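You operate a simulated robot arm through the tools that you are given. There is no shell and no other tool.

The job below is to be done with a simulated two-armed robot. You get a single attempt, and the scene is never put back.

TASK
Pack the blue valve: the ring its card names, then the brass ring, each tamped down.
Fine: use the steel sleeve and stand it back; turn the ring's joint a quarter turn or more from the joint below. Set down upright: steel sleeve.

It is judged by the outcome, as a careful person would: the job done as asked, and still so three seconds after it is handed in. It fails if anything else is knocked over, pushed out of place, dropped, spilled or broken.

THE ROBOT
Two 7-joint arms with fingered hands on one trunk that stands fixed in place. Base frame: the origin is at the foot of the trunk, x ahead of it, y to its left, z up; the work surface is at about z = 0.85. Units: m, degrees, N and s.
The left shoulder is at [0.08, 0.198, 1.53], the right one opposite. With the tool pointing down near the work surface each hand reaches from about 0.1 to 0.7 m from the base axis, measured 20 degrees to its own side. Payload 4 kg a hand.
Tool frame (each hand has its own): the origin (TCP) lies between the finger pads and is the grasp point; the fingertips stand 0.026 m ahead of it; z points along the fingers, y is the line along which they close. The gripper opens to 0.132 m; its body begins 0.073 m behind the TCP. The gripper is a hand of 4 fingers: y runs from the thumb to the fingers, the wrist lies at [0, 0, -0.239] in the tool frame, and closing takes about 1.5 s.
Orientation is that of the tool frame in the base frame, as a unit quaternion [x, y, z, w]. With the fingers straight down and closing along the base's y, the tool's x points along the base's -x, its y along +y and its z along -z.

THE INTERFACE
- The arms move only by the tool play_rows. It takes "left_steps", "right_steps" or both (then of equal length, played together; a hand with none holds still); each is one flat list of numbers, 7 for each row, row after row: the shift along the tool's x, y, z in units of 200 mm (1.0 is 200 mm), then the turn, a rotation vector about the tool's x, y, z in units of 45 degrees (1.0 is 45 degrees), then the finger opening in m, from 0 to 0.132. In form: [tx, ty, tz, wx, wy, wz, jaw, tx, ty, tz, wx, wy, wz, jaw, ...]. A call has 1 to 20 rows; each row is the pose to reach, as a shift and turn from the pose commanded when the call began, along the tool's axes at that moment. A call with a number of a shift or a turn outside -1 to 1 is refused whole. Rows are played at 5 a second. More than 0.05 m and 8.6 degrees between two rows, or a gripper value outside its range, and nothing of the call is played. A pose out of reach is approached as far as the arm can. The call stops where the force on the tool passes 40 N (or 10 N more than at its start, if that is more) or the arm is blocked; 0.2 s more then pass. Each finger travels about 0.072 m/s and halts on what it meets, pressing with about 22 N; the grip force reading is that of the motor and also rises with nothing between the fingers. The clock runs only during rows and for 0.2 s after the last one: add rows that repeat a pose to give the fingers time. It gives the time, the measured TCP pose, the force on the tool (base axes), the opening and the grip force at its end, in the units of the frame above (readings bear some noise), with the torque about the TCP (base axes, N m) and any sound that the robot's microphone picked up.
- Cameras (640 x 400 px; columns grow to the right, rows downward): "scene" is now at [0.1115, 0.0081, 1.6912]; the picture's right is [0.10, -1.00, 0.00], its down [-0.73, -0.07, -0.69] and it looks along [0.68, 0.07, -0.73] (base axes); focal length 318 px, centre (320, 200). "left" rides on the left gripper at [-0.068, 0.002, -0.097] in its tool frame; the picture's right is [-0.03, -1.00, 0.00], its down [0.82, -0.02, -0.58] and it looks along [0.58, -0.01, 0.82] (tool axes); focal length 270 px, centre (320, 200). "right" rides on the right gripper at [0.068, 0.002, -0.097] in its tool frame; the picture's right is [-0.03, 1.00, 0.00], its down [-0.82, -0.02, -0.58] and it looks along [-0.58, -0.01, 0.82] (tool axes); focal length 270 px, centre (320, 200). There is no depth. A picture from a camera that has moved, and an enlarged one, comes with that camera's place and axes in the base frame and with its lens.
- grab_frame(camera): a new picture of that camera. It takes no simulated time.
- raise_lower(by): slides the trunk up (or, below 0, down) by that many m; the arms and the scene camera ride with it, the base frame stays. It gives what a move gives, with no picture.
- grasp_type(shape, hand): the hand has 4 fingers and takes this shape, open, in about a second: jaw (thumb against the fingers, like two jaws); tri (thumb and two fingers); tip (a fingertip pinch); poke (one finger out to press); point (the index stretched); flat (the hand flat); cup (the hand cupped); fist (a fist). The gripper value then closes the fingers along that shape, each until it touches; the sizes above hold for jaw. It gives what a move gives, with no picture.
- turn_head(pan, tilt): turns the head with the scene camera to pan (to the left, within 86 degrees either way) and tilt (down, from -29 to 69), counted from straight ahead of the robot. It gives what a move gives.
- inspect(camera, box): a new picture of the part [left, top, right, bottom] of that camera's present view, enlarged. It takes no simulated time.
- sign_off(): hands the job in; it is judged then, once.

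Nothing tells you positions but the pictures and the camera data. Unless the task says otherwise, let go and move clear before handing in.

The tools are called after ">>>" by a JSON object that holds its "api" and its "payload". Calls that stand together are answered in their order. play_rows: Moves the arms, as the interface text tells. Its arguments: {"type":"object","properties":{"left_steps":{"type":"array","items":{"type":"number"}},"right_steps":{"type":"array","items":{"type":"number"}}},"required":[]} The other tools are called the same way: raise_lower (by) moves the trunk up or down; grasp_type (shape, hand) gives the hand a shape; turn_head (pan, tilt) turns the head that bears the scene camera; grab_frame (camera) takes a picture; inspect (camera, box) takes an enlarged picture of a part of a camera's view; sign_off () hands the job in.

At the start:

```text
clock: 0.0
left_position: [0.5622, 0.2945, 1.2567]
left_tcp_rot: [0.001, 1.0, 0.0, 0.001]
left_force: [-0.3, -0.7, 0.0]
left_wrist_torque: [0.0, 0.0, 0.0]
left_width: 0.132
left_finger_force: 0.0
left_shape: jaw
right_position: [0.599, -0.1629, 1.2568]
right_tcp_rot: [-0.001, 1.0, 0.0, -0.001]
right_force: [-0.4, -0.5, 0.5]
right_wrist_torque: [-0.02, 0.0, 0.01]
right_width: 0.1322
right_finger_force: 0.1
right_shape: jaw
trunk travel left (down, up): [-0.84, 0.0]
head pan, tilt (commanded): [5.5, 46.7]
```

scene: 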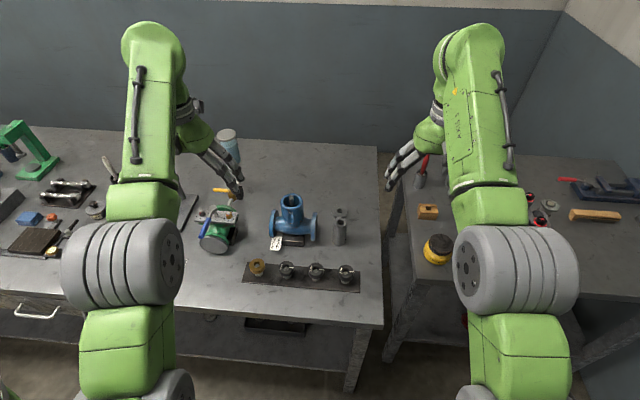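
right: 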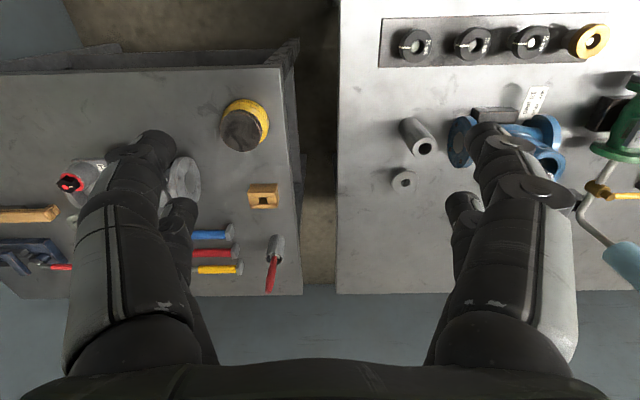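
left: 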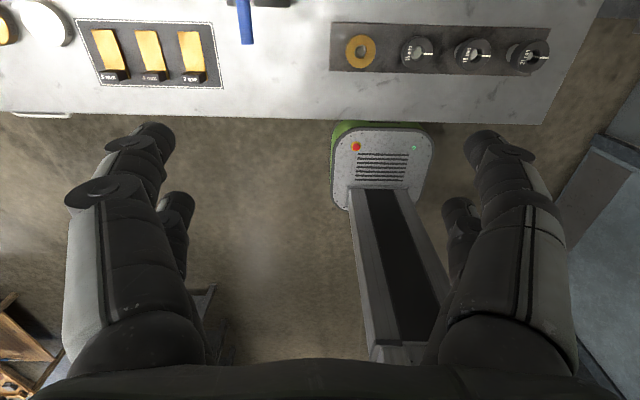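

I see a bench with a blue valve, a card beside it, a tray with one brass and three dark rings, and a steel sleeve with a small part beside the valve. First I'll look closely at the card, rings, valve and sleeve.

>>> {"api": "inspect", "payload": {"camera": "scene", "box": [230, 180, 370, 300]}}

>>> {"api": "inspect", "payload": {"camera": "right", "box": [370, 0, 640, 200]}}

>>> {"api": "inspect", "payload": {"camera": "left", "box": [320, 10, 570, 90]}}

>>> {"api": "inspect", "payload": {"camera": "scene", "box": [255, 185, 355, 255]}}

>>> {"api": "inspect", "payload": {"camera": "right", "box": [500, 70, 580, 130]}}

```text
3.33 times, centred on (300, 240) of scene
camera zoom: at [0.1115, 0.0081, 1.6912], right [0.1, -1.0, 0.0], down [-0.73, -0.07, -0.69], along [0.68, 0.07, -0.73], focal length 1061 px, centre (387, 67)
```

zoom: 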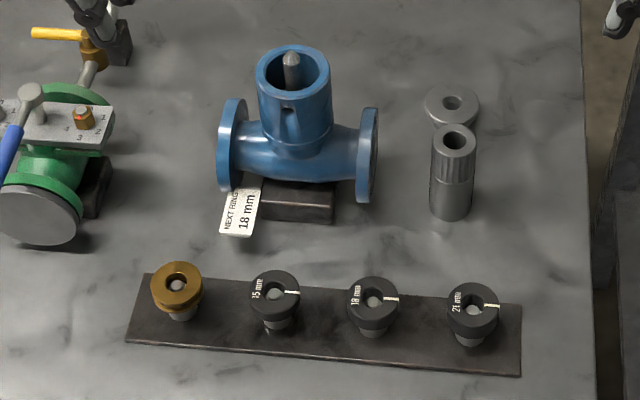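

```text
2.00 times, centred on (505, 100) of right
camera zoom: at [0.5307, -0.1593, 1.3546], right [0.03, 1.0, 0.0], down [0.82, -0.02, 0.58], along [0.58, -0.01, -0.82], focal length 541 px, centre (-50, 400)
```

zoom: 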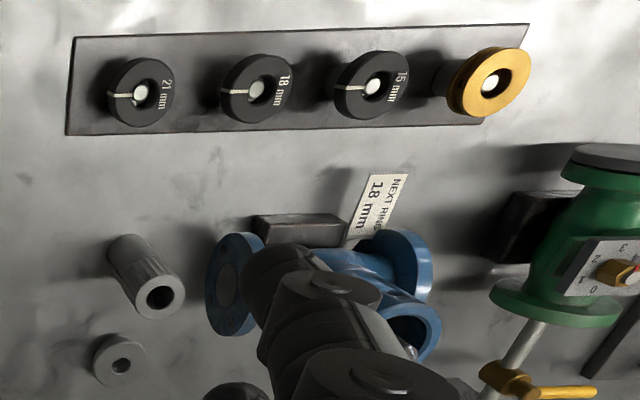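

```text
2.56 times, centred on (445, 50) of left
camera zoom: at [0.6314, 0.2969, 1.3537], right [0.03, -1.0, 0.0], down [-0.82, -0.02, 0.58], along [-0.58, -0.01, -0.82], focal length 692 px, centre (0, 584)
```

zoom: 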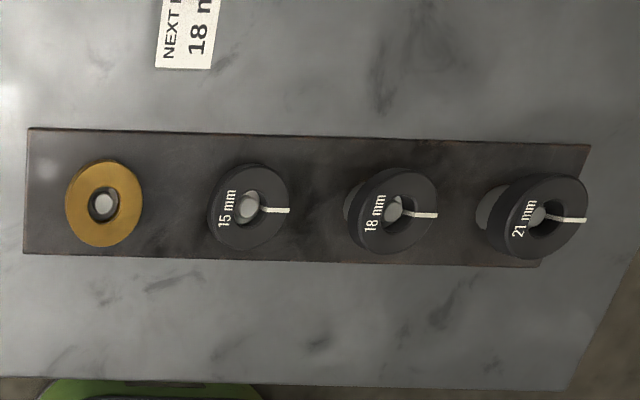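

```text
5.71 times, centred on (305, 220) of scene
camera zoom: at [0.1115, 0.0081, 1.6912], right [0.1, -1.0, 0.0], down [-0.73, -0.07, -0.69], along [0.68, 0.07, -0.73], focal length 1819 px, centre (406, 86)
```

zoom: 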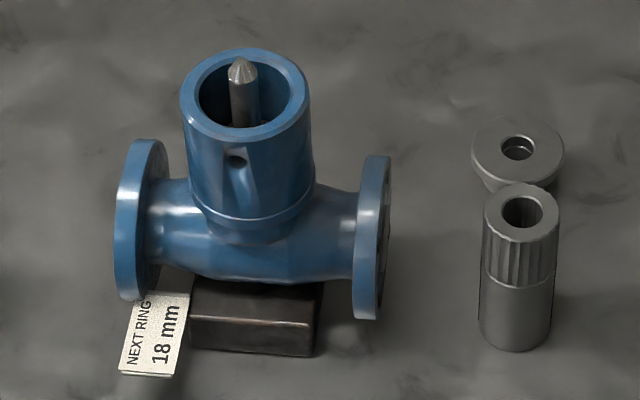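

```text
6.67 times, centred on (540, 100) of right
camera zoom: at [0.5307, -0.1593, 1.3546], right [0.03, 1.0, 0.0], down [0.82, -0.02, 0.58], along [0.58, -0.01, -0.82], focal length 1802 px, centre (-1147, 867)
```

zoom: 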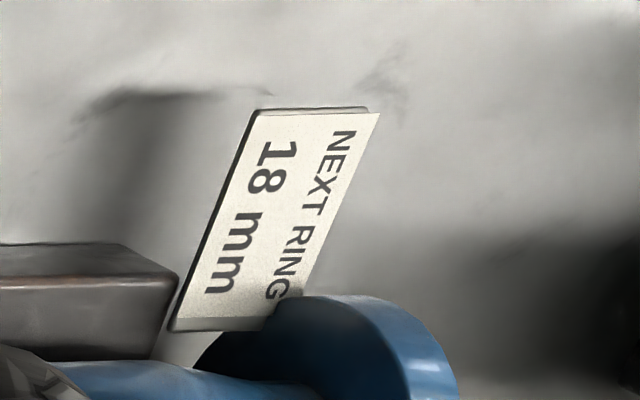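

The card reads "18 mm", so the first ring is the third one on the tray, between the 15 mm and the 21 mm. The valve bonnet looks to be near (0.73, 0.15), top about z 1.03, and the sleeve near (0.74, 0.0). I'll raise both hands, and take the right one back, before lowering the trunk for reach.

>>> {"api": "play_rows", "payload": {"left_steps": [0, 0, -0.2, 0, 0, 0, 0.132, 0, 0, -0.4, 0, 0, 0, 0.132, 0, 0, -0.6, 0, 0, 0, 0.132, 0, 0, -0.75, 0, 0, 0, 0.132, 0, 0, -0.75, 0, 0, 0, 0.132, 0, 0, -0.75, 0, 0, 0, 0.132], "right_steps": [0.1, -0.1, -0.15, 0, 0, 0, 0.132, 0.25, -0.2, -0.3, 0, 0, 0, 0.132, 0.4, -0.3, -0.45, 0, 0, 0, 0.132, 0.55, -0.4, -0.6, 0, 0, 0, 0.132, 0.7, -0.5, -0.75, 0, 0, 0, 0.132, 0.8, -0.5, -0.85, 0, 0, 0, 0.132]}}

>>> {"api": "grab_frame", "payload": {"camera": "scene"}}

```text
clock: 1.4
left_position: [0.6456, 0.3118, 1.3424]
left_tcp_rot: [0.0, 1.0, 0.001, 0.001]
left_force: [1.1, 0.5, 0.1]
left_wrist_torque: [-0.04, 0.0, -0.02]
left_width: 0.1317
left_finger_force: 0.1
left_shape: jaw
left hand out of reach, approached as far as the arm can: row 1, 2, 3, 4, 5, 6
right_position: [0.5692, -0.2236, 1.2572]
right_tcp_rot: [0.0, 1.0, 0.001, 0.003]
right_force: [0.8, 0.4, 0.1]
right_wrist_torque: [0.0, 0.0, 0.03]
right_width: 0.1321
right_finger_force: 0.2
right_shape: jaw
right hand out of reach, approached as far as the arm can: row 1, 2, 3, 4, 5, 6
trunk travel left (down, up): [-0.84, 0.0]
head pan, tilt (commanded): [5.5, 46.7]
```

```text
taken
camera scene: at [0.1108, 0.008, 1.6913], right [0.1, -1.0, 0.0], down [-0.72, -0.07, -0.69], along [0.68, 0.07, -0.73], focal length 318 px, centre (320, 200)
```

scene: 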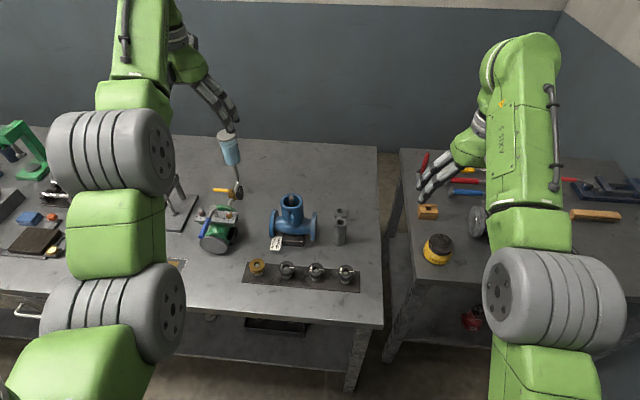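

The left hand rose and moved forward and the right is out over the gap; raising further is outside the arm's range. I'll lower the trunk by 0.2 so the hands sit in a better part of their reach, then look again.

>>> {"api": "raise_lower", "payload": {"by": -0.2}}

>>> {"api": "grab_frame", "payload": {"camera": "scene"}}

>>> {"api": "grab_frame", "payload": {"camera": "left"}}

>>> {"api": "grab_frame", "payload": {"camera": "right"}}

```text
clock: 3.6
left_position: [0.6444, 0.3114, 1.1422]
left_tcp_rot: [0.002, 1.0, 0.0, 0.0]
left_force: [-0.2, -0.2, 0.1]
left_wrist_torque: [0.0, 0.01, 0.02]
left_width: 0.132
left_finger_force: 0.0
left_shape: jaw
right_position: [0.5703, -0.2228, 1.0581]
right_tcp_rot: [0.0, 1.0, 0.0, 0.003]
right_force: [-0.5, -0.3, -0.6]
right_wrist_torque: [0.03, -0.01, 0.03]
right_width: 0.1318
right_finger_force: 0.1
right_shape: jaw
trunk travel left (down, up): [-0.64, 0.2]
head pan, tilt (commanded): [5.5, 46.7]
```

```text
taken
camera scene: at [0.1115, 0.0081, 1.4913], right [0.1, -1.0, 0.0], down [-0.73, -0.07, -0.69], along [0.68, 0.07, -0.73], focal length 318 px, centre (320, 200)
```

scene: 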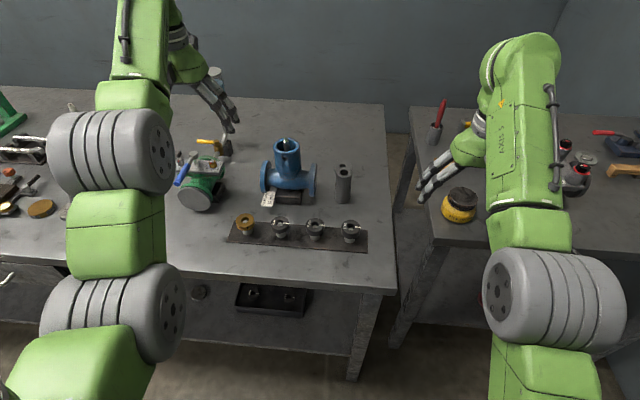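

```text
taken
camera left: at [0.7143, 0.3135, 1.2404], right [0.03, -1.0, 0.0], down [-0.82, -0.02, 0.58], along [-0.58, -0.01, -0.82], focal length 270 px, centre (320, 200)
```

left: 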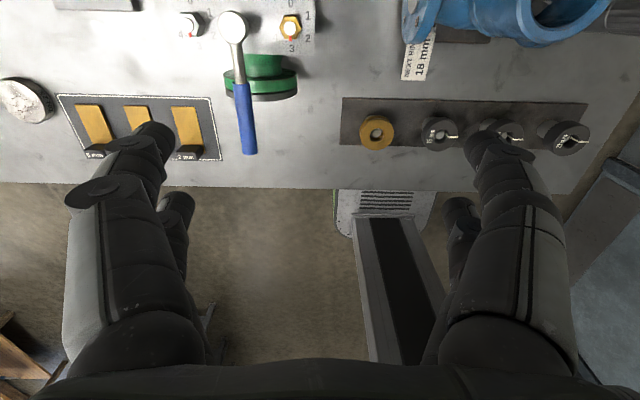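

```text
taken
camera right: at [0.5007, -0.2208, 1.1552], right [0.03, 1.0, 0.0], down [0.81, -0.02, 0.58], along [0.58, -0.01, -0.81], focal length 270 px, centre (320, 200)
```

right: 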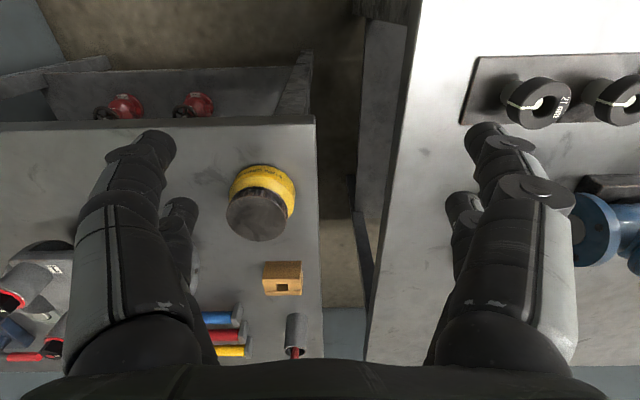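

Now a closer look from the lowered head, so two heights of the same camera let me triangulate heights.

>>> {"api": "inspect", "payload": {"camera": "scene", "box": [220, 130, 380, 230]}}

>>> {"api": "inspect", "payload": {"camera": "scene", "box": [220, 200, 380, 300]}}

>>> {"api": "inspect", "payload": {"camera": "scene", "box": [250, 130, 330, 180]}}

```text
4.00 times, centred on (300, 180) of scene
camera zoom: at [0.1115, 0.0081, 1.4913], right [0.1, -1.0, 0.0], down [-0.73, -0.07, -0.69], along [0.68, 0.07, -0.73], focal length 1273 px, centre (400, 280)
```

zoom: 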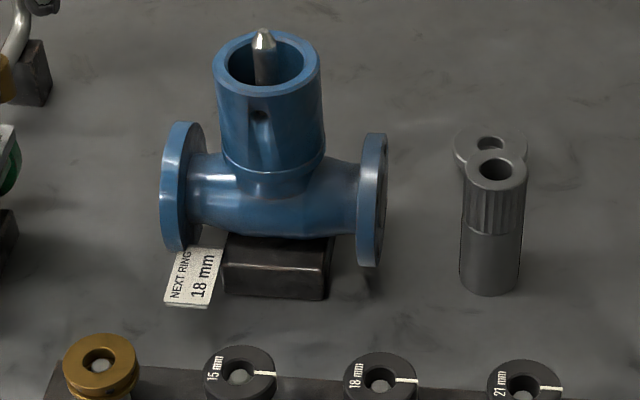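

```text
4.00 times, centred on (300, 250) of scene
camera zoom: at [0.1115, 0.0081, 1.4913], right [0.1, -1.0, 0.0], down [-0.73, -0.07, -0.69], along [0.68, 0.07, -0.73], focal length 1273 px, centre (400, 0)
```

zoom: 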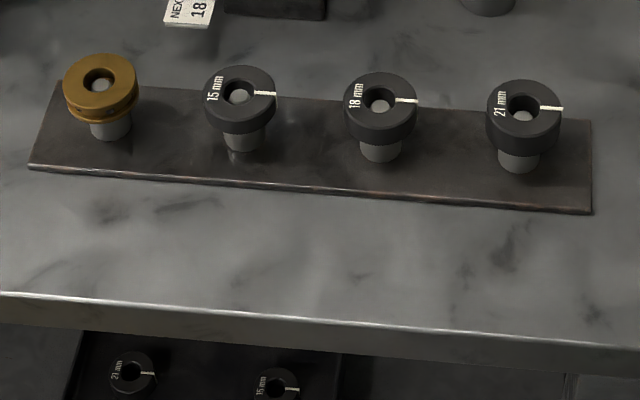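

```text
8.00 times, centred on (290, 155) of scene
camera zoom: at [0.1115, 0.0081, 1.4913], right [0.1, -1.0, 0.0], down [-0.73, -0.07, -0.69], along [0.68, 0.07, -0.73], focal length 2547 px, centre (560, 560)
```

zoom: 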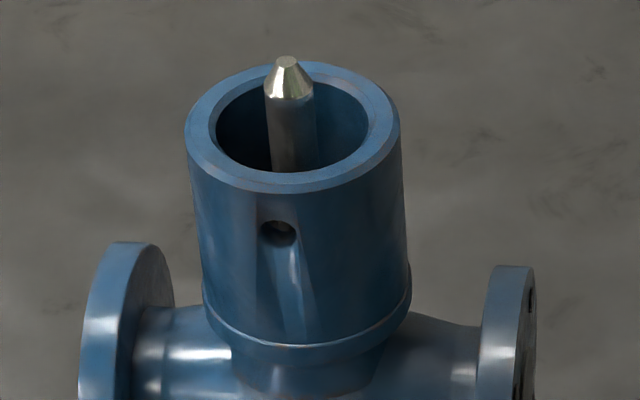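

The rim of the valve comes out at about (0.734, 0.151, 1.014), stem tip z 1.040, bore about 48 mm; the ring tops sit near z 0.908. Next I'll carry the left hand's camera over the valve, tilted, to look down the bore for the joint below.

>>> {"api": "play_rows", "payload": {"left_steps": [-0.05, -0.15, -0.05, 0, 0, 0, 0.132, -0.1, -0.35, -0.05, 0, -0.1, 0, 0.132, -0.2, -0.55, -0.05, 0, -0.25, 0, 0.132, -0.3, -0.75, -0.05, 0, -0.4, 0, 0.132, -0.315, -0.815, -0.05, 0, -0.5, 0, 0.132, -0.315, -0.815, -0.05, 0, -0.5, 0, 0.132]}}

>>> {"api": "grab_frame", "payload": {"camera": "left"}}

>>> {"api": "grab_frame", "payload": {"camera": "scene"}}

```text
clock: 5.0
left_position: [0.7078, 0.1485, 1.153]
left_tcp_rot: [0.0, 0.98, 0.0, 0.197]
left_force: [0.3, 0.4, 0.6]
left_wrist_torque: [-0.02, 0.0, 0.05]
left_width: 0.1318
left_finger_force: 0.1
left_shape: jaw
right_position: [0.5685, -0.2224, 1.058]
right_tcp_rot: [0.0, 1.0, 0.0, 0.002]
right_force: [0.3, -0.5, 0.5]
right_wrist_torque: [0.03, 0.01, 0.0]
right_width: 0.132
right_finger_force: 0.1
right_shape: jaw
trunk travel left (down, up): [-0.64, 0.2]
head pan, tilt (commanded): [5.5, 46.7]
```

```text
taken
camera left: at [0.7345, 0.1514, 1.2688], right [0.02, -1.0, 0.01], down [-0.98, -0.02, 0.22], along [-0.22, -0.01, -0.98], focal length 270 px, centre (320, 200)
```

left: 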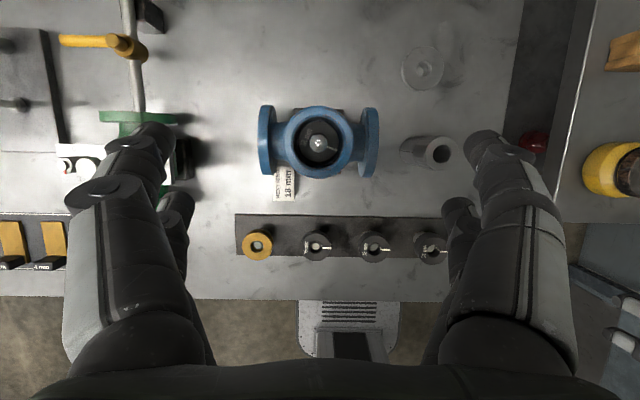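

```text
taken
camera scene: at [0.1113, 0.0088, 1.4912], right [0.1, -1.0, 0.0], down [-0.72, -0.07, -0.69], along [0.68, 0.07, -0.73], focal length 318 px, centre (320, 200)
```

scene: 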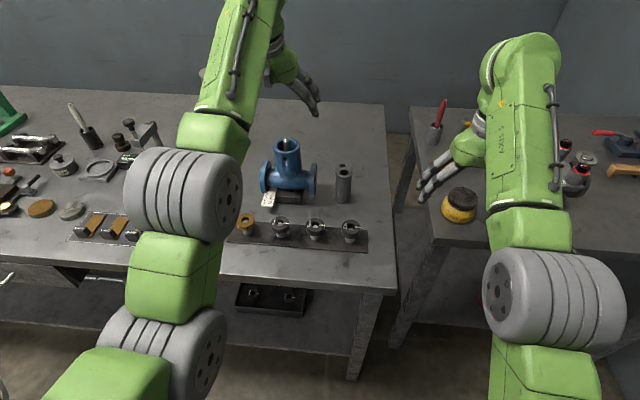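

The camera now looks almost straight down on valve, rings, sleeve and gland. I'll zoom into the bore and the rings.

>>> {"api": "inspect", "payload": {"camera": "left", "box": [280, 105, 360, 185]}}

>>> {"api": "inspect", "payload": {"camera": "left", "box": [230, 205, 470, 275]}}

>>> {"api": "inspect", "payload": {"camera": "left", "box": [380, 30, 480, 190]}}

>>> {"api": "inspect", "payload": {"camera": "left", "box": [300, 125, 340, 165]}}

```text
5.00 times, centred on (320, 145) of left
camera zoom: at [0.7345, 0.1514, 1.2688], right [0.02, -1.0, 0.01], down [-0.98, -0.02, 0.22], along [-0.22, -0.01, -0.98], focal length 1351 px, centre (320, 475)
```

zoom: 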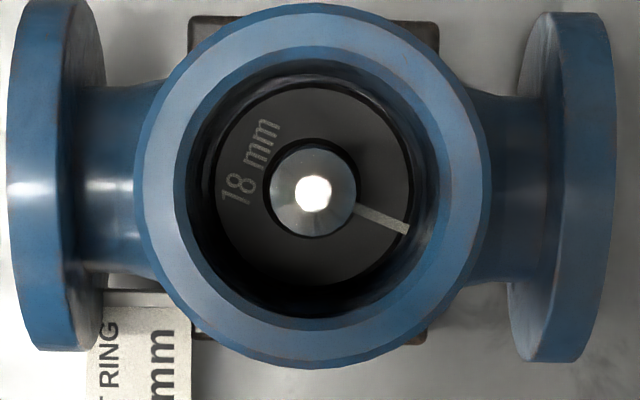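

```text
2.67 times, centred on (350, 240) of left
camera zoom: at [0.7345, 0.1514, 1.2688], right [0.02, -1.0, 0.01], down [-0.98, -0.02, 0.22], along [-0.22, -0.01, -0.98], focal length 721 px, centre (240, 93)
```

zoom: 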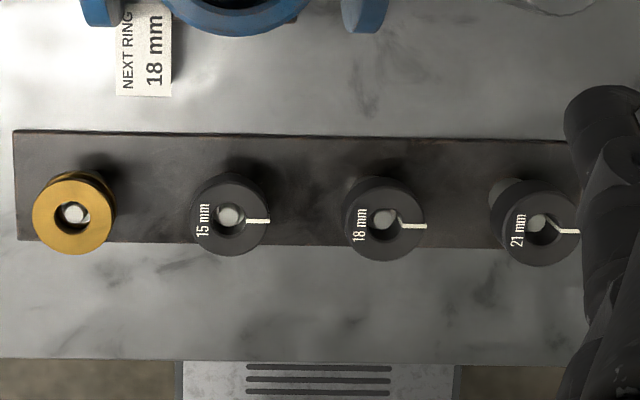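

```text
2.50 times, centred on (430, 110) of left
camera zoom: at [0.7345, 0.1514, 1.2688], right [0.02, -1.0, 0.01], down [-0.98, -0.02, 0.22], along [-0.22, -0.01, -0.98], focal length 676 px, centre (45, 425)
```

zoom: 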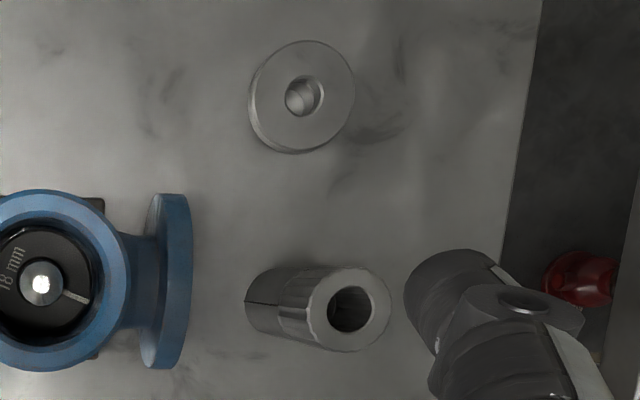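

```text
10.00 times, centred on (320, 145) of left
camera zoom: at [0.7345, 0.1514, 1.2688], right [0.02, -1.0, 0.01], down [-0.98, -0.02, 0.22], along [-0.22, -0.01, -0.98], focal length 2703 px, centre (320, 750)
```

zoom: 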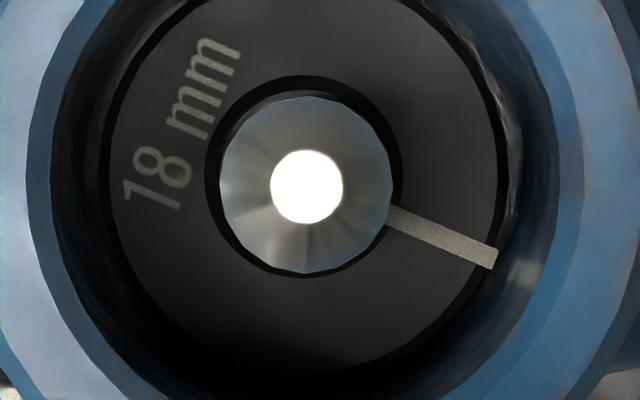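

The lower ring's joint points right-and-slightly-down in this picture, an azimuth of about −114° in the base; the 18 mm ring's joint on the tray is at about −92°. I want to turn the ring by roughly +120 to +158°. I'll check what the fingers look like before planning the grasp.

>>> {"api": "inspect", "payload": {"camera": "scene", "box": [240, 30, 360, 130]}}

>>> {"api": "inspect", "payload": {"camera": "scene", "box": [400, 110, 500, 210]}}

>>> {"api": "inspect", "payload": {"camera": "left", "box": [40, 100, 600, 400]}}

```text
4.00 times, centred on (300, 80) of scene
camera zoom: at [0.1113, 0.0088, 1.4912], right [0.1, -1.0, 0.0], down [-0.72, -0.07, -0.69], along [0.68, 0.07, -0.73], focal length 1273 px, centre (400, 680)
```

zoom: 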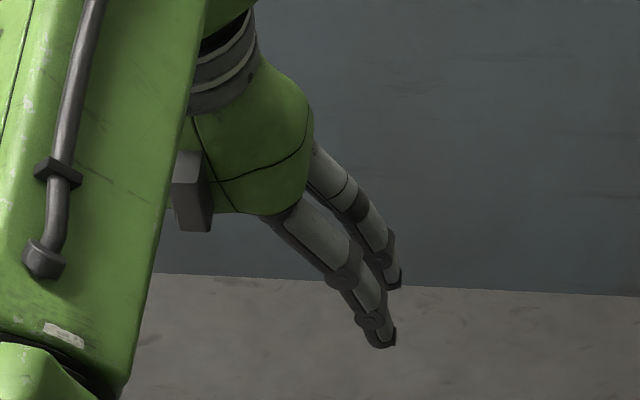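

```text
4.00 times, centred on (450, 160) of scene
camera zoom: at [0.1113, 0.0088, 1.4912], right [0.1, -1.0, 0.0], down [-0.72, -0.07, -0.69], along [0.68, 0.07, -0.73], focal length 1273 px, centre (-200, 360)
```

zoom: 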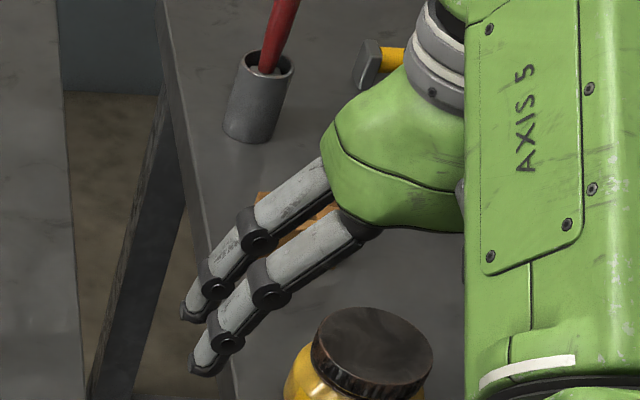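

```text
1.14 times, centred on (320, 250) of left
camera zoom: at [0.7345, 0.1514, 1.2688], right [0.02, -1.0, 0.01], down [-0.98, -0.02, 0.22], along [-0.22, -0.01, -0.98], focal length 309 px, centre (320, 143)
```

zoom: 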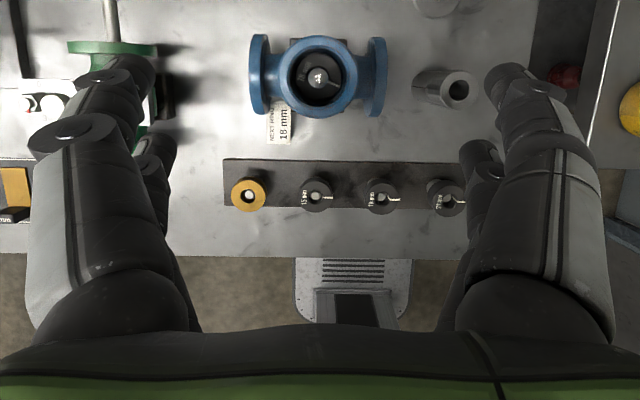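

The hand is two fingers against two, about 40 mm apart, which will cage the ring nicely; closing along base x keeps clear of the neighbour rings. I'll level the hand, move it above the 18 mm ring and begin yawing it.

>>> {"api": "play_rows", "payload": {"left_steps": [0.1, -0.07, 0.0, 0, 0.1, 0, 0.132, 0.22, -0.15, 0.01, 0, 0.25, 0, 0.132, 0.36, -0.25, 0.02, 0, 0.4, 0, 0.132, 0.48, -0.33, 0.03, 0, 0.5, 0, 0.132, 0.6, -0.4175, 0.038, 0, 0.5, 0, 0.132, 0.6, -0.4175, 0.038, 0, 0.5, 0, 0.132]}}

>>> {"api": "play_rows", "payload": {"left_steps": [0, 0, 0, 0, 0, 0.18, 0.132, 0, 0, 0, 0, 0, 0.36, 0.132, 0, 0, 0, 0, 0, 0.54, 0.132, 0, 0, 0, 0, 0, 0.72, 0.132, 0, 0, 0, 0, 0, 0.9, 0.132, 0, 0, 0, 0, 0, 1.0, 0.132, 0, 0, 0, 0, 0, 1.0, 0.132]}}

>>> {"api": "grab_frame", "payload": {"camera": "left"}}

>>> {"api": "grab_frame", "payload": {"camera": "scene"}}

```text
clock: 6.4
left_position: [0.6145, 0.0656, 1.0856]
left_tcp_rot: [0.001, 1.0, 0.0, 0.002]
left_force: [-1.5, 0.2, -0.3]
left_wrist_torque: [0.0, 0.0, 0.03]
left_width: 0.132
left_finger_force: 0.0
left_shape: jaw
left hand out of reach, approached as far as the arm can: row 4, 5, 6
right_position: [0.5709, -0.2232, 1.0584]
right_tcp_rot: [0.0, 1.0, -0.001, 0.003]
right_force: [0.2, 0.1, 0.6]
right_wrist_torque: [0.0, 0.0, 0.0]
right_width: 0.1319
right_finger_force: 0.0
right_shape: jaw
trunk travel left (down, up): [-0.64, 0.2]
head pan, tilt (commanded): [5.5, 46.7]
```

```text
clock: 8.0
left_position: [0.6167, 0.0675, 1.0844]
left_tcp_rot: [0.383, 0.924, 0.0, 0.001]
left_force: [0.8, 0.2, 0.1]
left_wrist_torque: [0.02, -0.02, 0.01]
left_width: 0.1316
left_finger_force: 0.1
left_shape: jaw
right_position: [0.5687, -0.2238, 1.0576]
right_tcp_rot: [0.0, 1.0, 0.0, 0.003]
right_force: [0.2, 0.2, -0.5]
right_wrist_torque: [0.02, 0.01, 0.0]
right_width: 0.1319
right_finger_force: 0.0
right_shape: jaw
trunk travel left (down, up): [-0.64, 0.2]
head pan, tilt (commanded): [5.5, 46.7]
```

```text
taken
camera left: at [0.6665, 0.0199, 1.1818], right [-0.69, -0.72, 0.0], down [-0.59, 0.56, 0.58], along [-0.42, 0.4, -0.82], focal length 270 px, centre (320, 200)
```

left: 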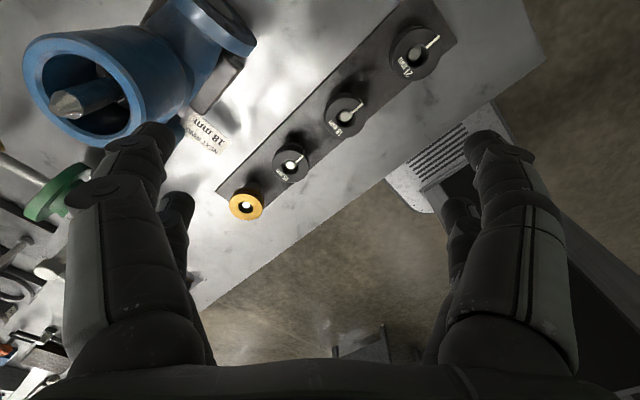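

```text
taken
camera scene: at [0.1115, 0.008, 1.4912], right [0.1, -1.0, 0.0], down [-0.73, -0.07, -0.69], along [0.68, 0.07, -0.73], focal length 318 px, centre (320, 200)
```

scene: 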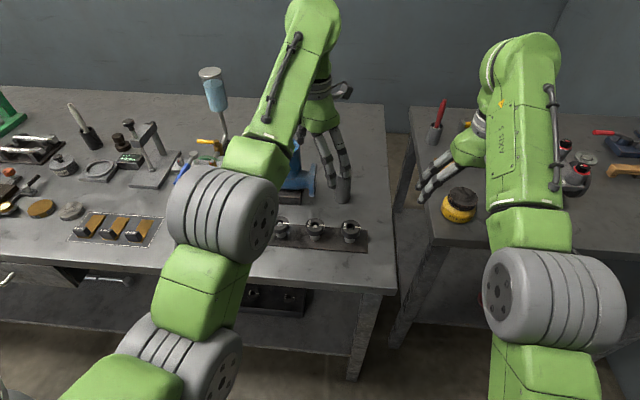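

The yaw works; refining from several views, the 18 mm ring's top is at about (0.583, 0.065, 0.897) and the valve axis at about (0.732, 0.151). I'll finish yawing to −90° and come down to a hover above the ring.

>>> {"api": "play_rows", "payload": {"left_steps": [0.02, -0.03, 0.05, 0, 0, 0.18, 0.11, 0.05, -0.06, 0.12, 0, 0, 0.36, 0.11, 0.08, -0.09, 0.2, 0, 0, 0.54, 0.11, 0.1, -0.11, 0.3, 0, 0, 0.72, 0.11, 0.11, -0.128, 0.4, 0, 0, 0.9, 0.11, 0.11, -0.128, 0.422, 0, 0, 1.0, 0.11, 0.11, -0.128, 0.422, 0, 0, 1.0, 0.11]}}

>>> {"api": "grab_frame", "payload": {"camera": "left"}}

>>> {"api": "grab_frame", "payload": {"camera": "scene"}}

```text
clock: 9.6
left_position: [0.5825, 0.0643, 1.0006]
left_tcp_rot: [0.707, 0.707, 0.001, 0.001]
left_force: [-0.1, 0.2, -0.1]
left_wrist_torque: [0.02, 0.0, 0.01]
left_width: 0.1104
left_finger_force: 0.0
left_shape: jaw
right_position: [0.5691, -0.223, 1.0582]
right_tcp_rot: [0.001, 1.0, 0.0, 0.002]
right_force: [0.3, 0.2, 0.7]
right_wrist_torque: [-0.03, 0.0, 0.01]
right_width: 0.1319
right_finger_force: 0.0
right_shape: jaw
trunk travel left (down, up): [-0.64, 0.2]
head pan, tilt (commanded): [5.5, 46.7]
```

```text
taken
camera left: at [0.5848, -0.0043, 1.097], right [-1.0, -0.02, 0.0], down [-0.02, 0.82, 0.58], along [-0.01, 0.58, -0.82], focal length 270 px, centre (320, 200)
```

left: 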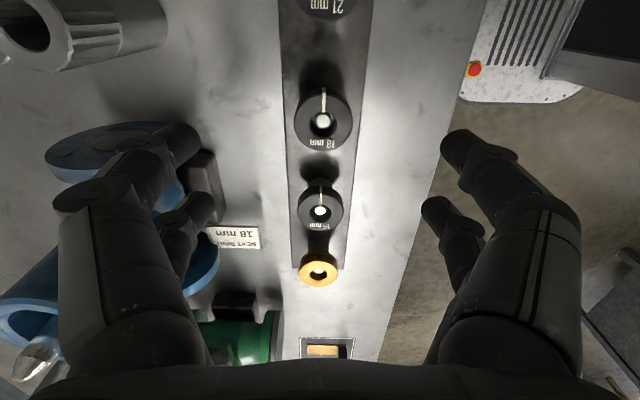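

```text
taken
camera scene: at [0.1115, 0.008, 1.4912], right [0.1, -1.0, 0.0], down [-0.73, -0.07, -0.69], along [0.68, 0.07, -0.73], focal length 318 px, centre (320, 200)
```

scene: 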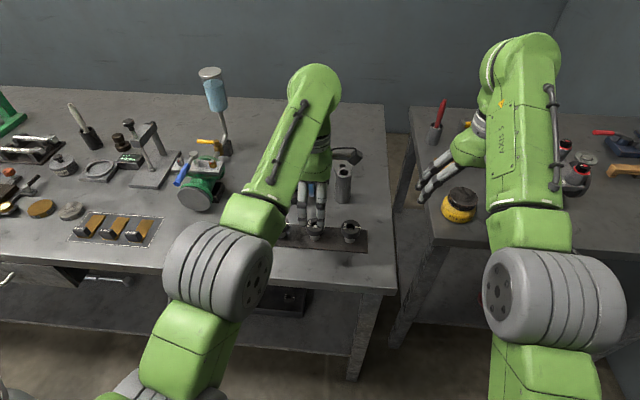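

The hand hovers over the 18 mm ring with the fingers straddling it in x. I'll zoom to measure the alignment precisely.

>>> {"api": "inspect", "payload": {"camera": "left", "box": [280, 80, 370, 160]}}

>>> {"api": "inspect", "payload": {"camera": "scene", "box": [260, 160, 380, 260]}}

```text
5.00 times, centred on (325, 120) of left
camera zoom: at [0.5848, -0.0043, 1.097], right [-1.0, -0.02, 0.0], down [-0.02, 0.82, 0.58], along [-0.01, 0.58, -0.82], focal length 1351 px, centre (295, 600)
```

zoom: 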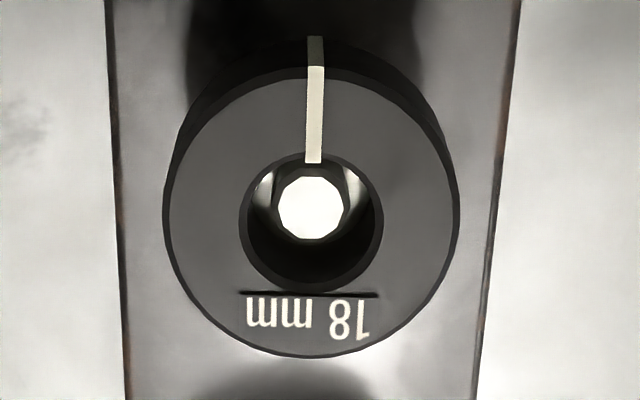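

```text
4.00 times, centred on (320, 210) of scene
camera zoom: at [0.1115, 0.008, 1.4912], right [0.1, -1.0, 0.0], down [-0.73, -0.07, -0.69], along [0.68, 0.07, -0.73], focal length 1273 px, centre (320, 160)
```

zoom: 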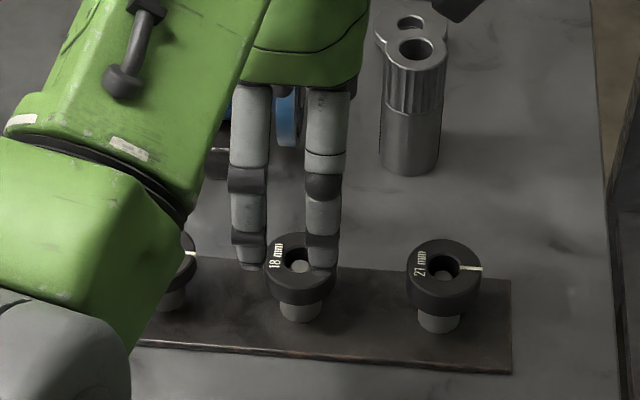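

The ring centre measures about (0.5815, 0.0656), within 1.5 mm of the hand's axis. I'll descend so the fingertips reach about two-thirds down the ring, with the opening narrowed to 80 mm, then check before closing.

>>> {"api": "play_rows", "payload": {"left_steps": [0.0065, -0.005, 0.05, 0, 0, 0, 0.095, 0.0065, -0.005, 0.1, 0, 0, 0, 0.08, 0.0065, -0.005, 0.2, 0, 0, 0, 0.08, 0.0065, -0.005, 0.3, 0, 0, 0, 0.08, 0.0065, -0.005, 0.38, 0, 0, 0, 0.08, 0.0065, -0.005, 0.43, 0, 0, 0, 0.08, 0.0065, -0.005, 0.448, 0, 0, 0, 0.08, 0.0065, -0.005, 0.448, 0, 0, 0, 0.08]}}

>>> {"api": "inspect", "payload": {"camera": "left", "box": [120, 60, 520, 310]}}

>>> {"api": "inspect", "payload": {"camera": "scene", "box": [270, 190, 360, 260]}}

>>> {"api": "grab_frame", "payload": {"camera": "right"}}

```text
clock: 11.4
left_position: [0.5815, 0.0658, 0.9101]
left_tcp_rot: [0.707, 0.707, 0.001, 0.001]
left_force: [0.4, 0.2, 0.4]
left_wrist_torque: [-0.03, -0.01, -0.01]
left_width: 0.0804
left_finger_force: 0.0
left_shape: jaw
right_position: [0.5689, -0.2233, 1.0574]
right_tcp_rot: [0.0, 1.0, 0.0, 0.002]
right_force: [-0.7, 1.0, -0.1]
right_wrist_torque: [-0.01, 0.03, -0.02]
right_width: 0.132
right_finger_force: 0.1
right_shape: jaw
trunk travel left (down, up): [-0.64, 0.2]
head pan, tilt (commanded): [5.5, 46.7]
```

```text
1.60 times, centred on (320, 185) of left
camera zoom: at [0.5845, -0.0028, 1.0076], right [-1.0, -0.03, 0.0], down [-0.02, 0.82, 0.58], along [-0.01, 0.58, -0.82], focal length 432 px, centre (320, 224)
```

zoom: 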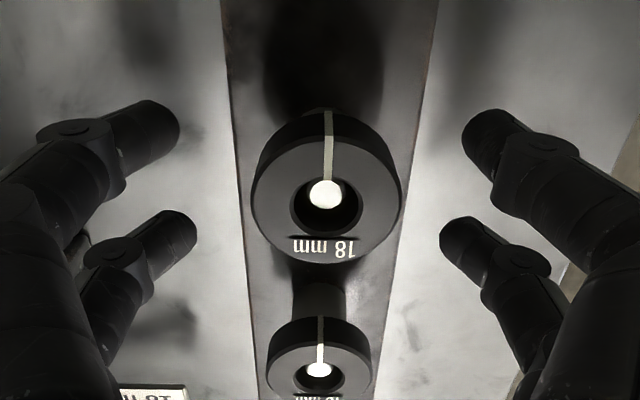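

```text
5.71 times, centred on (315, 225) of scene
camera zoom: at [0.1115, 0.008, 1.4912], right [0.1, -1.0, 0.0], down [-0.73, -0.07, -0.69], along [0.68, 0.07, -0.73], focal length 1819 px, centre (349, 57)
```

zoom: 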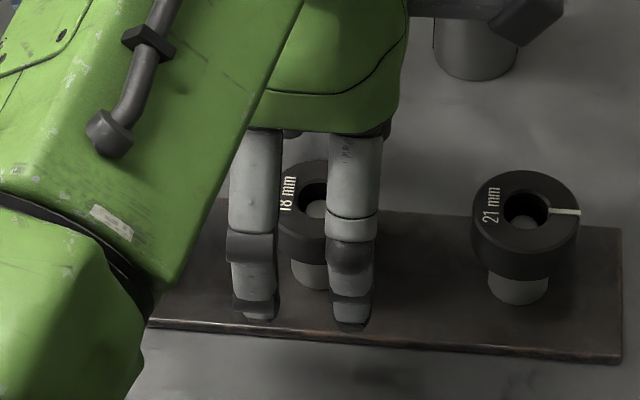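

```text
taken
camera right: at [0.5007, -0.2209, 1.1551], right [0.03, 1.0, 0.0], down [0.81, -0.02, 0.58], along [0.58, -0.01, -0.81], focal length 270 px, centre (320, 200)
```

right: 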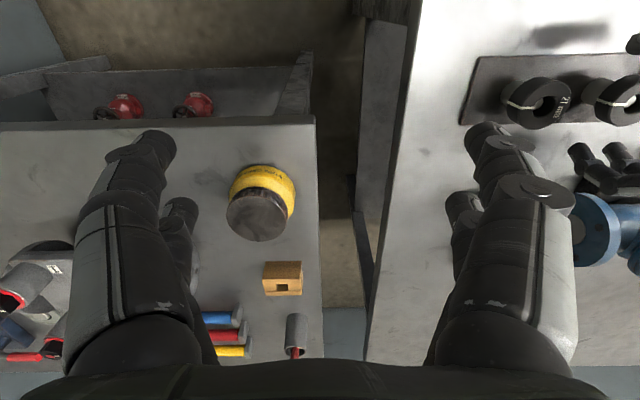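

The ring sits centred between the four fingers with the tips just above its lower edge. Closing now.

>>> {"api": "play_rows", "payload": {"left_steps": [0, 0, 0, 0, 0, 0, 0.06, 0, 0, 0, 0, 0, 0, 0.04, 0, 0, 0, 0, 0, 0, 0.025, 0, 0, 0, 0, 0, 0, 0.025, 0, 0, 0, 0, 0, 0, 0.025, 0, 0, 0, 0, 0, 0, 0.025]}}

>>> {"api": "inspect", "payload": {"camera": "left", "box": [120, 60, 520, 310]}}

>>> {"api": "inspect", "payload": {"camera": "scene", "box": [270, 190, 360, 260]}}

```text
clock: 12.8
left_position: [0.5821, 0.0649, 0.9115]
left_tcp_rot: [0.707, 0.707, 0.001, 0.001]
left_force: [-0.5, 0.8, 0.3]
left_wrist_torque: [-0.01, 0.0, 0.01]
left_width: 0.0219
left_finger_force: 21.9
left_shape: jaw
right_position: [0.57, -0.2245, 1.057]
right_tcp_rot: [0.0, 1.0, 0.0, 0.002]
right_force: [-0.8, -0.6, 0.1]
right_wrist_torque: [-0.01, 0.03, 0.0]
right_width: 0.1318
right_finger_force: 0.2
right_shape: jaw
trunk travel left (down, up): [-0.64, 0.2]
head pan, tilt (commanded): [5.5, 46.7]
```

```text
1.60 times, centred on (320, 185) of left
camera zoom: at [0.5845, -0.0028, 1.0078], right [-1.0, -0.03, 0.0], down [-0.02, 0.82, 0.58], along [-0.01, 0.58, -0.82], focal length 432 px, centre (320, 224)
```

zoom: 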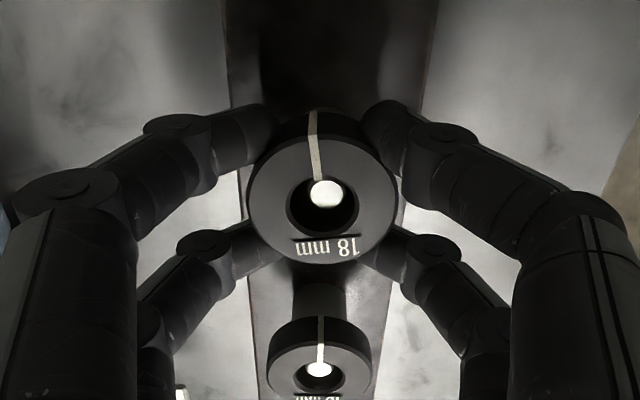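

```text
5.71 times, centred on (315, 225) of scene
camera zoom: at [0.1116, 0.008, 1.4912], right [0.1, -1.0, 0.0], down [-0.73, -0.07, -0.69], along [0.68, 0.07, -0.73], focal length 1819 px, centre (349, 57)
```

zoom: 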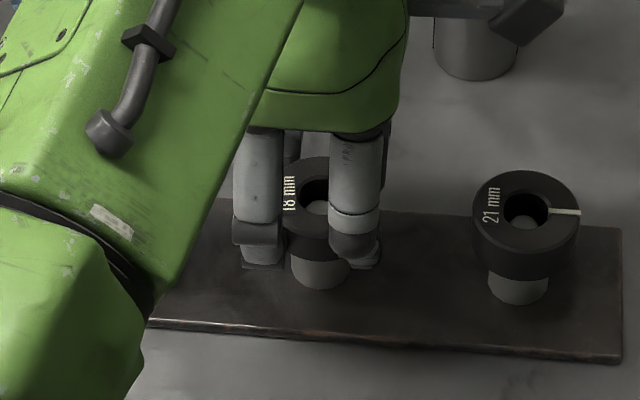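

The four fingertips cage the ring firmly (opening 22 mm at the tips, 22 N). I'll lift straight off the pin slowly and check it comes along level.

>>> {"api": "play_rows", "payload": {"left_steps": [0, 0, -0.03, 0, 0, 0, 0.015, 0, 0, -0.08, 0, 0, 0, 0.015, 0, 0, -0.16, 0, 0, 0, 0.015, 0, 0, -0.25, 0, 0, 0, 0.015, 0, 0, -0.34, 0, 0, 0, 0.015, 0, 0, -0.42, 0, 0, 0, 0.015, 0, 0, -0.42, 0, 0, 0, 0.015]}}

>>> {"api": "inspect", "payload": {"camera": "left", "box": [120, 60, 520, 310]}}

>>> {"api": "inspect", "payload": {"camera": "scene", "box": [260, 160, 380, 260]}}

```text
clock: 14.4
left_position: [0.5818, 0.0657, 0.9936]
left_tcp_rot: [0.707, 0.707, 0.0, 0.0]
left_force: [-0.5, 0.4, -0.7]
left_wrist_torque: [0.0, 0.03, 0.03]
left_width: 0.0202
left_finger_force: 22.1
left_shape: jaw
right_position: [0.5701, -0.2231, 1.0573]
right_tcp_rot: [0.001, 1.0, 0.0, 0.002]
right_force: [0.5, 0.4, 0.3]
right_wrist_torque: [0.03, 0.01, 0.0]
right_width: 0.1316
right_finger_force: 0.0
right_shape: jaw
trunk travel left (down, up): [-0.64, 0.2]
head pan, tilt (commanded): [5.5, 46.7]
```

```text
1.60 times, centred on (320, 185) of left
camera zoom: at [0.5837, -0.0024, 1.0911], right [-1.0, -0.03, 0.0], down [-0.02, 0.82, 0.58], along [-0.01, 0.58, -0.82], focal length 432 px, centre (320, 224)
```

zoom: 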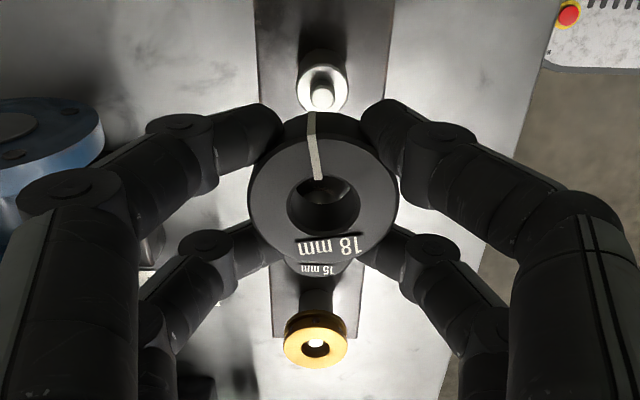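

```text
4.00 times, centred on (320, 210) of scene
camera zoom: at [0.1116, 0.0081, 1.4912], right [0.1, -1.0, 0.0], down [-0.73, -0.07, -0.69], along [0.68, 0.07, -0.73], focal length 1273 px, centre (320, 160)
```

zoom: 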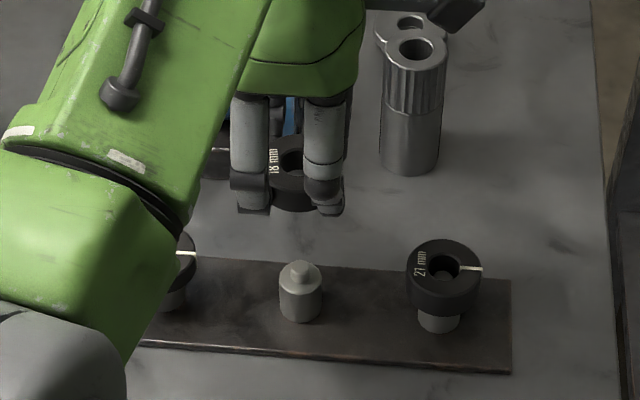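

The ring came off level and well centred; its joint is about 9° off the hand's axis, now at azimuth ≈ −81°. I'll carry it up toward the valve while turning the hand counter-clockwise.

>>> {"api": "play_rows", "payload": {"left_steps": [0.0, 0.04, -0.08, 0, 0, -0.12, 0.015, 0.02, 0.09, -0.18, 0, 0, -0.28, 0.015, 0.05, 0.15, -0.28, 0, 0, -0.44, 0.015, 0.09, 0.22, -0.36, 0, 0, -0.6, 0.015, 0.13, 0.28, -0.42, 0, 0, -0.76, 0.015, 0.1715, 0.34, -0.432, 0, 0, -0.9, 0.015, 0.1715, 0.34, -0.432, 0, 0, -1.0, 0.015, 0.1715, 0.34, -0.432, 0, 0, -1.0, 0.015]}}

>>> {"api": "grab_frame", "payload": {"camera": "left"}}

>>> {"api": "grab_frame", "payload": {"camera": "scene"}}

```text
clock: 16.2
left_position: [0.6491, 0.1003, 1.0816]
left_tcp_rot: [0.381, 0.925, 0.0, 0.001]
left_force: [-0.3, -0.2, 0.1]
left_wrist_torque: [-0.01, -0.03, -0.02]
left_width: 0.0198
left_finger_force: 21.8
left_shape: jaw
right_position: [0.5697, -0.223, 1.057]
right_tcp_rot: [0.0, 1.0, 0.0, 0.003]
right_force: [0.5, -0.4, -0.4]
right_wrist_torque: [0.02, 0.0, 0.0]
right_width: 0.1319
right_finger_force: 0.0
right_shape: jaw
trunk travel left (down, up): [-0.64, 0.2]
head pan, tilt (commanded): [5.5, 46.7]
```

```text
taken
camera left: at [0.6998, 0.0529, 1.1784], right [-0.69, -0.73, 0.0], down [-0.59, 0.56, 0.58], along [-0.42, 0.4, -0.82], focal length 270 px, centre (320, 200)
```

left: 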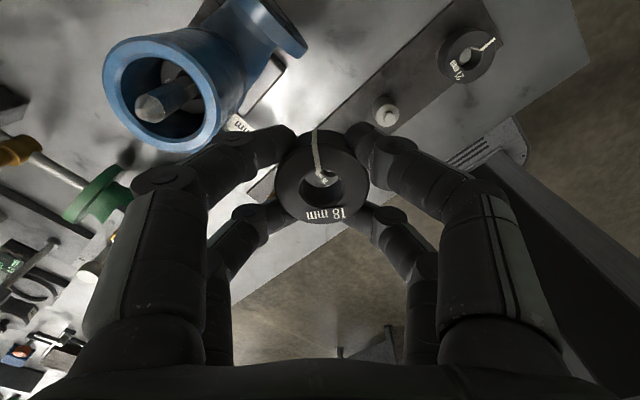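

```text
taken
camera scene: at [0.1114, 0.0079, 1.4912], right [0.1, -1.0, 0.0], down [-0.72, -0.07, -0.69], along [0.68, 0.07, -0.73], focal length 318 px, centre (320, 200)
```

scene: 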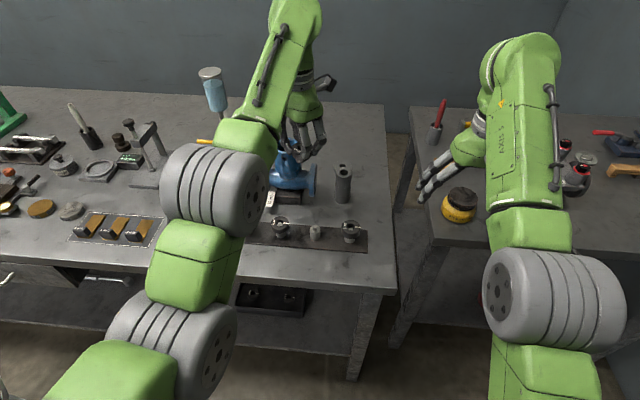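

Continuing the turn to yaw 0 while closing in on the valve at carrying height.

>>> {"api": "play_rows", "payload": {"left_steps": [-0.005, 0.03, -0.03, 0, 0, -0.16, 0.015, -0.01, 0.07, -0.06, 0, 0, -0.32, 0.015, -0.02, 0.12, -0.08, 0, 0, -0.48, 0.015, -0.03, 0.17, -0.092, 0, 0, -0.64, 0.015, -0.035, 0.21, -0.092, 0, 0, -0.8, 0.015, -0.039, 0.251, -0.092, 0, 0, -0.95, 0.015, -0.039, 0.251, -0.092, 0, 0, -1.0, 0.015, -0.039, 0.251, -0.092, 0, 0, -1.0, 0.015]}}

>>> {"api": "grab_frame", "payload": {"camera": "left"}}

```text
clock: 18.0
left_position: [0.6911, 0.1303, 1.0994]
left_tcp_rot: [-0.001, 1.0, 0.0, 0.001]
left_force: [0.0, 0.1, -0.6]
left_wrist_torque: [0.0, 0.0, -0.01]
left_width: 0.02
left_finger_force: 22.1
left_shape: jaw
right_position: [0.5705, -0.2238, 1.058]
right_tcp_rot: [0.0, 1.0, 0.001, 0.002]
right_force: [-0.6, -1.2, 0.4]
right_wrist_torque: [0.0, -0.02, -0.04]
right_width: 0.1319
right_finger_force: 0.0
right_shape: jaw
trunk travel left (down, up): [-0.64, 0.2]
head pan, tilt (commanded): [5.5, 46.7]
```

```text
taken
camera left: at [0.7596, 0.1317, 1.1971], right [0.03, -1.0, 0.0], down [-0.82, -0.02, 0.58], along [-0.58, -0.01, -0.82], focal length 270 px, centre (320, 200)
```

left: 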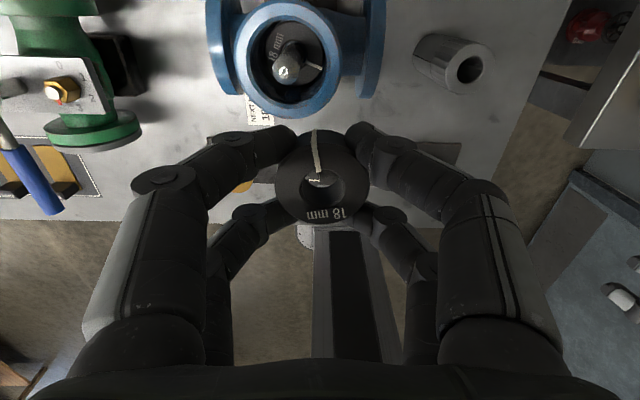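

Joint now points at about +9°; another 45° of yaw puts it near opposite the lower joint. Before that, I'll measure the valve axis from this vantage.

>>> {"api": "inspect", "payload": {"camera": "left", "box": [210, 0, 370, 125]}}

>>> {"api": "inspect", "payload": {"camera": "left", "box": [260, 110, 390, 235]}}

```text
3.20 times, centred on (290, 62) of left
camera zoom: at [0.7596, 0.1317, 1.1971], right [0.03, -1.0, 0.0], down [-0.82, -0.02, 0.58], along [-0.58, -0.01, -0.82], focal length 865 px, centre (416, 640)
```

zoom: 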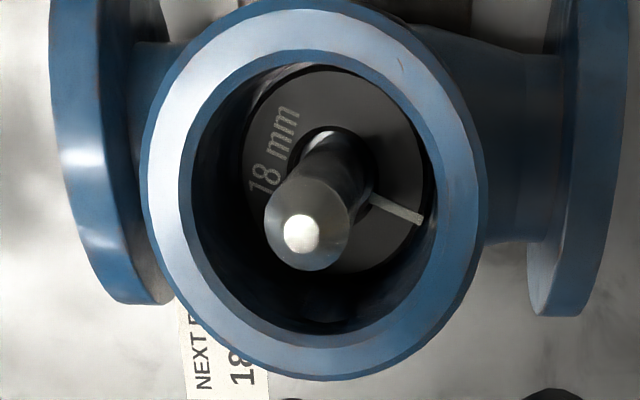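

```text
3.20 times, centred on (325, 172) of left
camera zoom: at [0.7596, 0.1317, 1.1971], right [0.03, -1.0, 0.0], down [-0.82, -0.02, 0.58], along [-0.58, -0.01, -0.82], focal length 865 px, centre (304, 288)
```

zoom: 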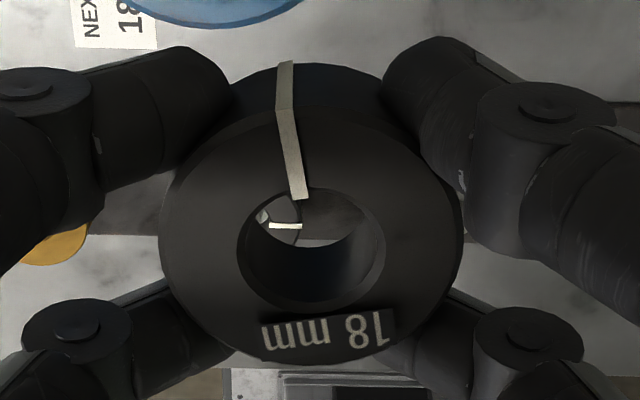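

>>> {"api": "inspect", "payload": {"camera": "scene", "box": [255, 90, 345, 160]}}

>>> {"api": "grab_frame", "payload": {"camera": "scene"}}

```text
5.71 times, centred on (300, 125) of scene
camera zoom: at [0.1115, 0.008, 1.4912], right [0.1, -1.0, 0.0], down [-0.73, -0.07, -0.69], along [0.68, 0.07, -0.73], focal length 1819 px, centre (434, 629)
```

zoom: 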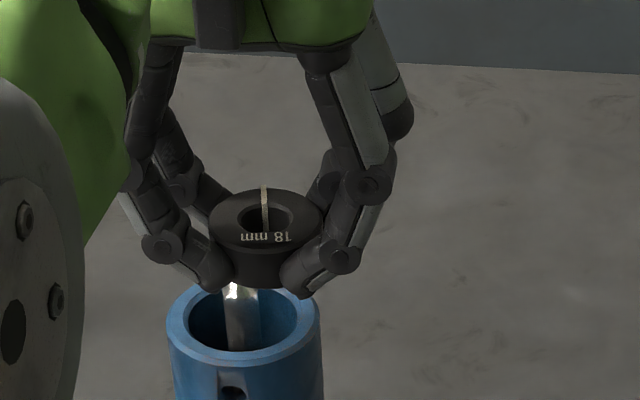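

```text
taken
camera scene: at [0.1115, 0.008, 1.4912], right [0.1, -1.0, 0.0], down [-0.73, -0.07, -0.69], along [0.68, 0.07, -0.73], focal length 318 px, centre (320, 200)
```

scene: 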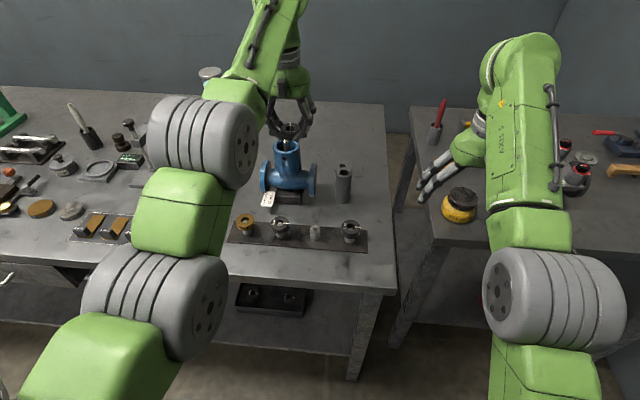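

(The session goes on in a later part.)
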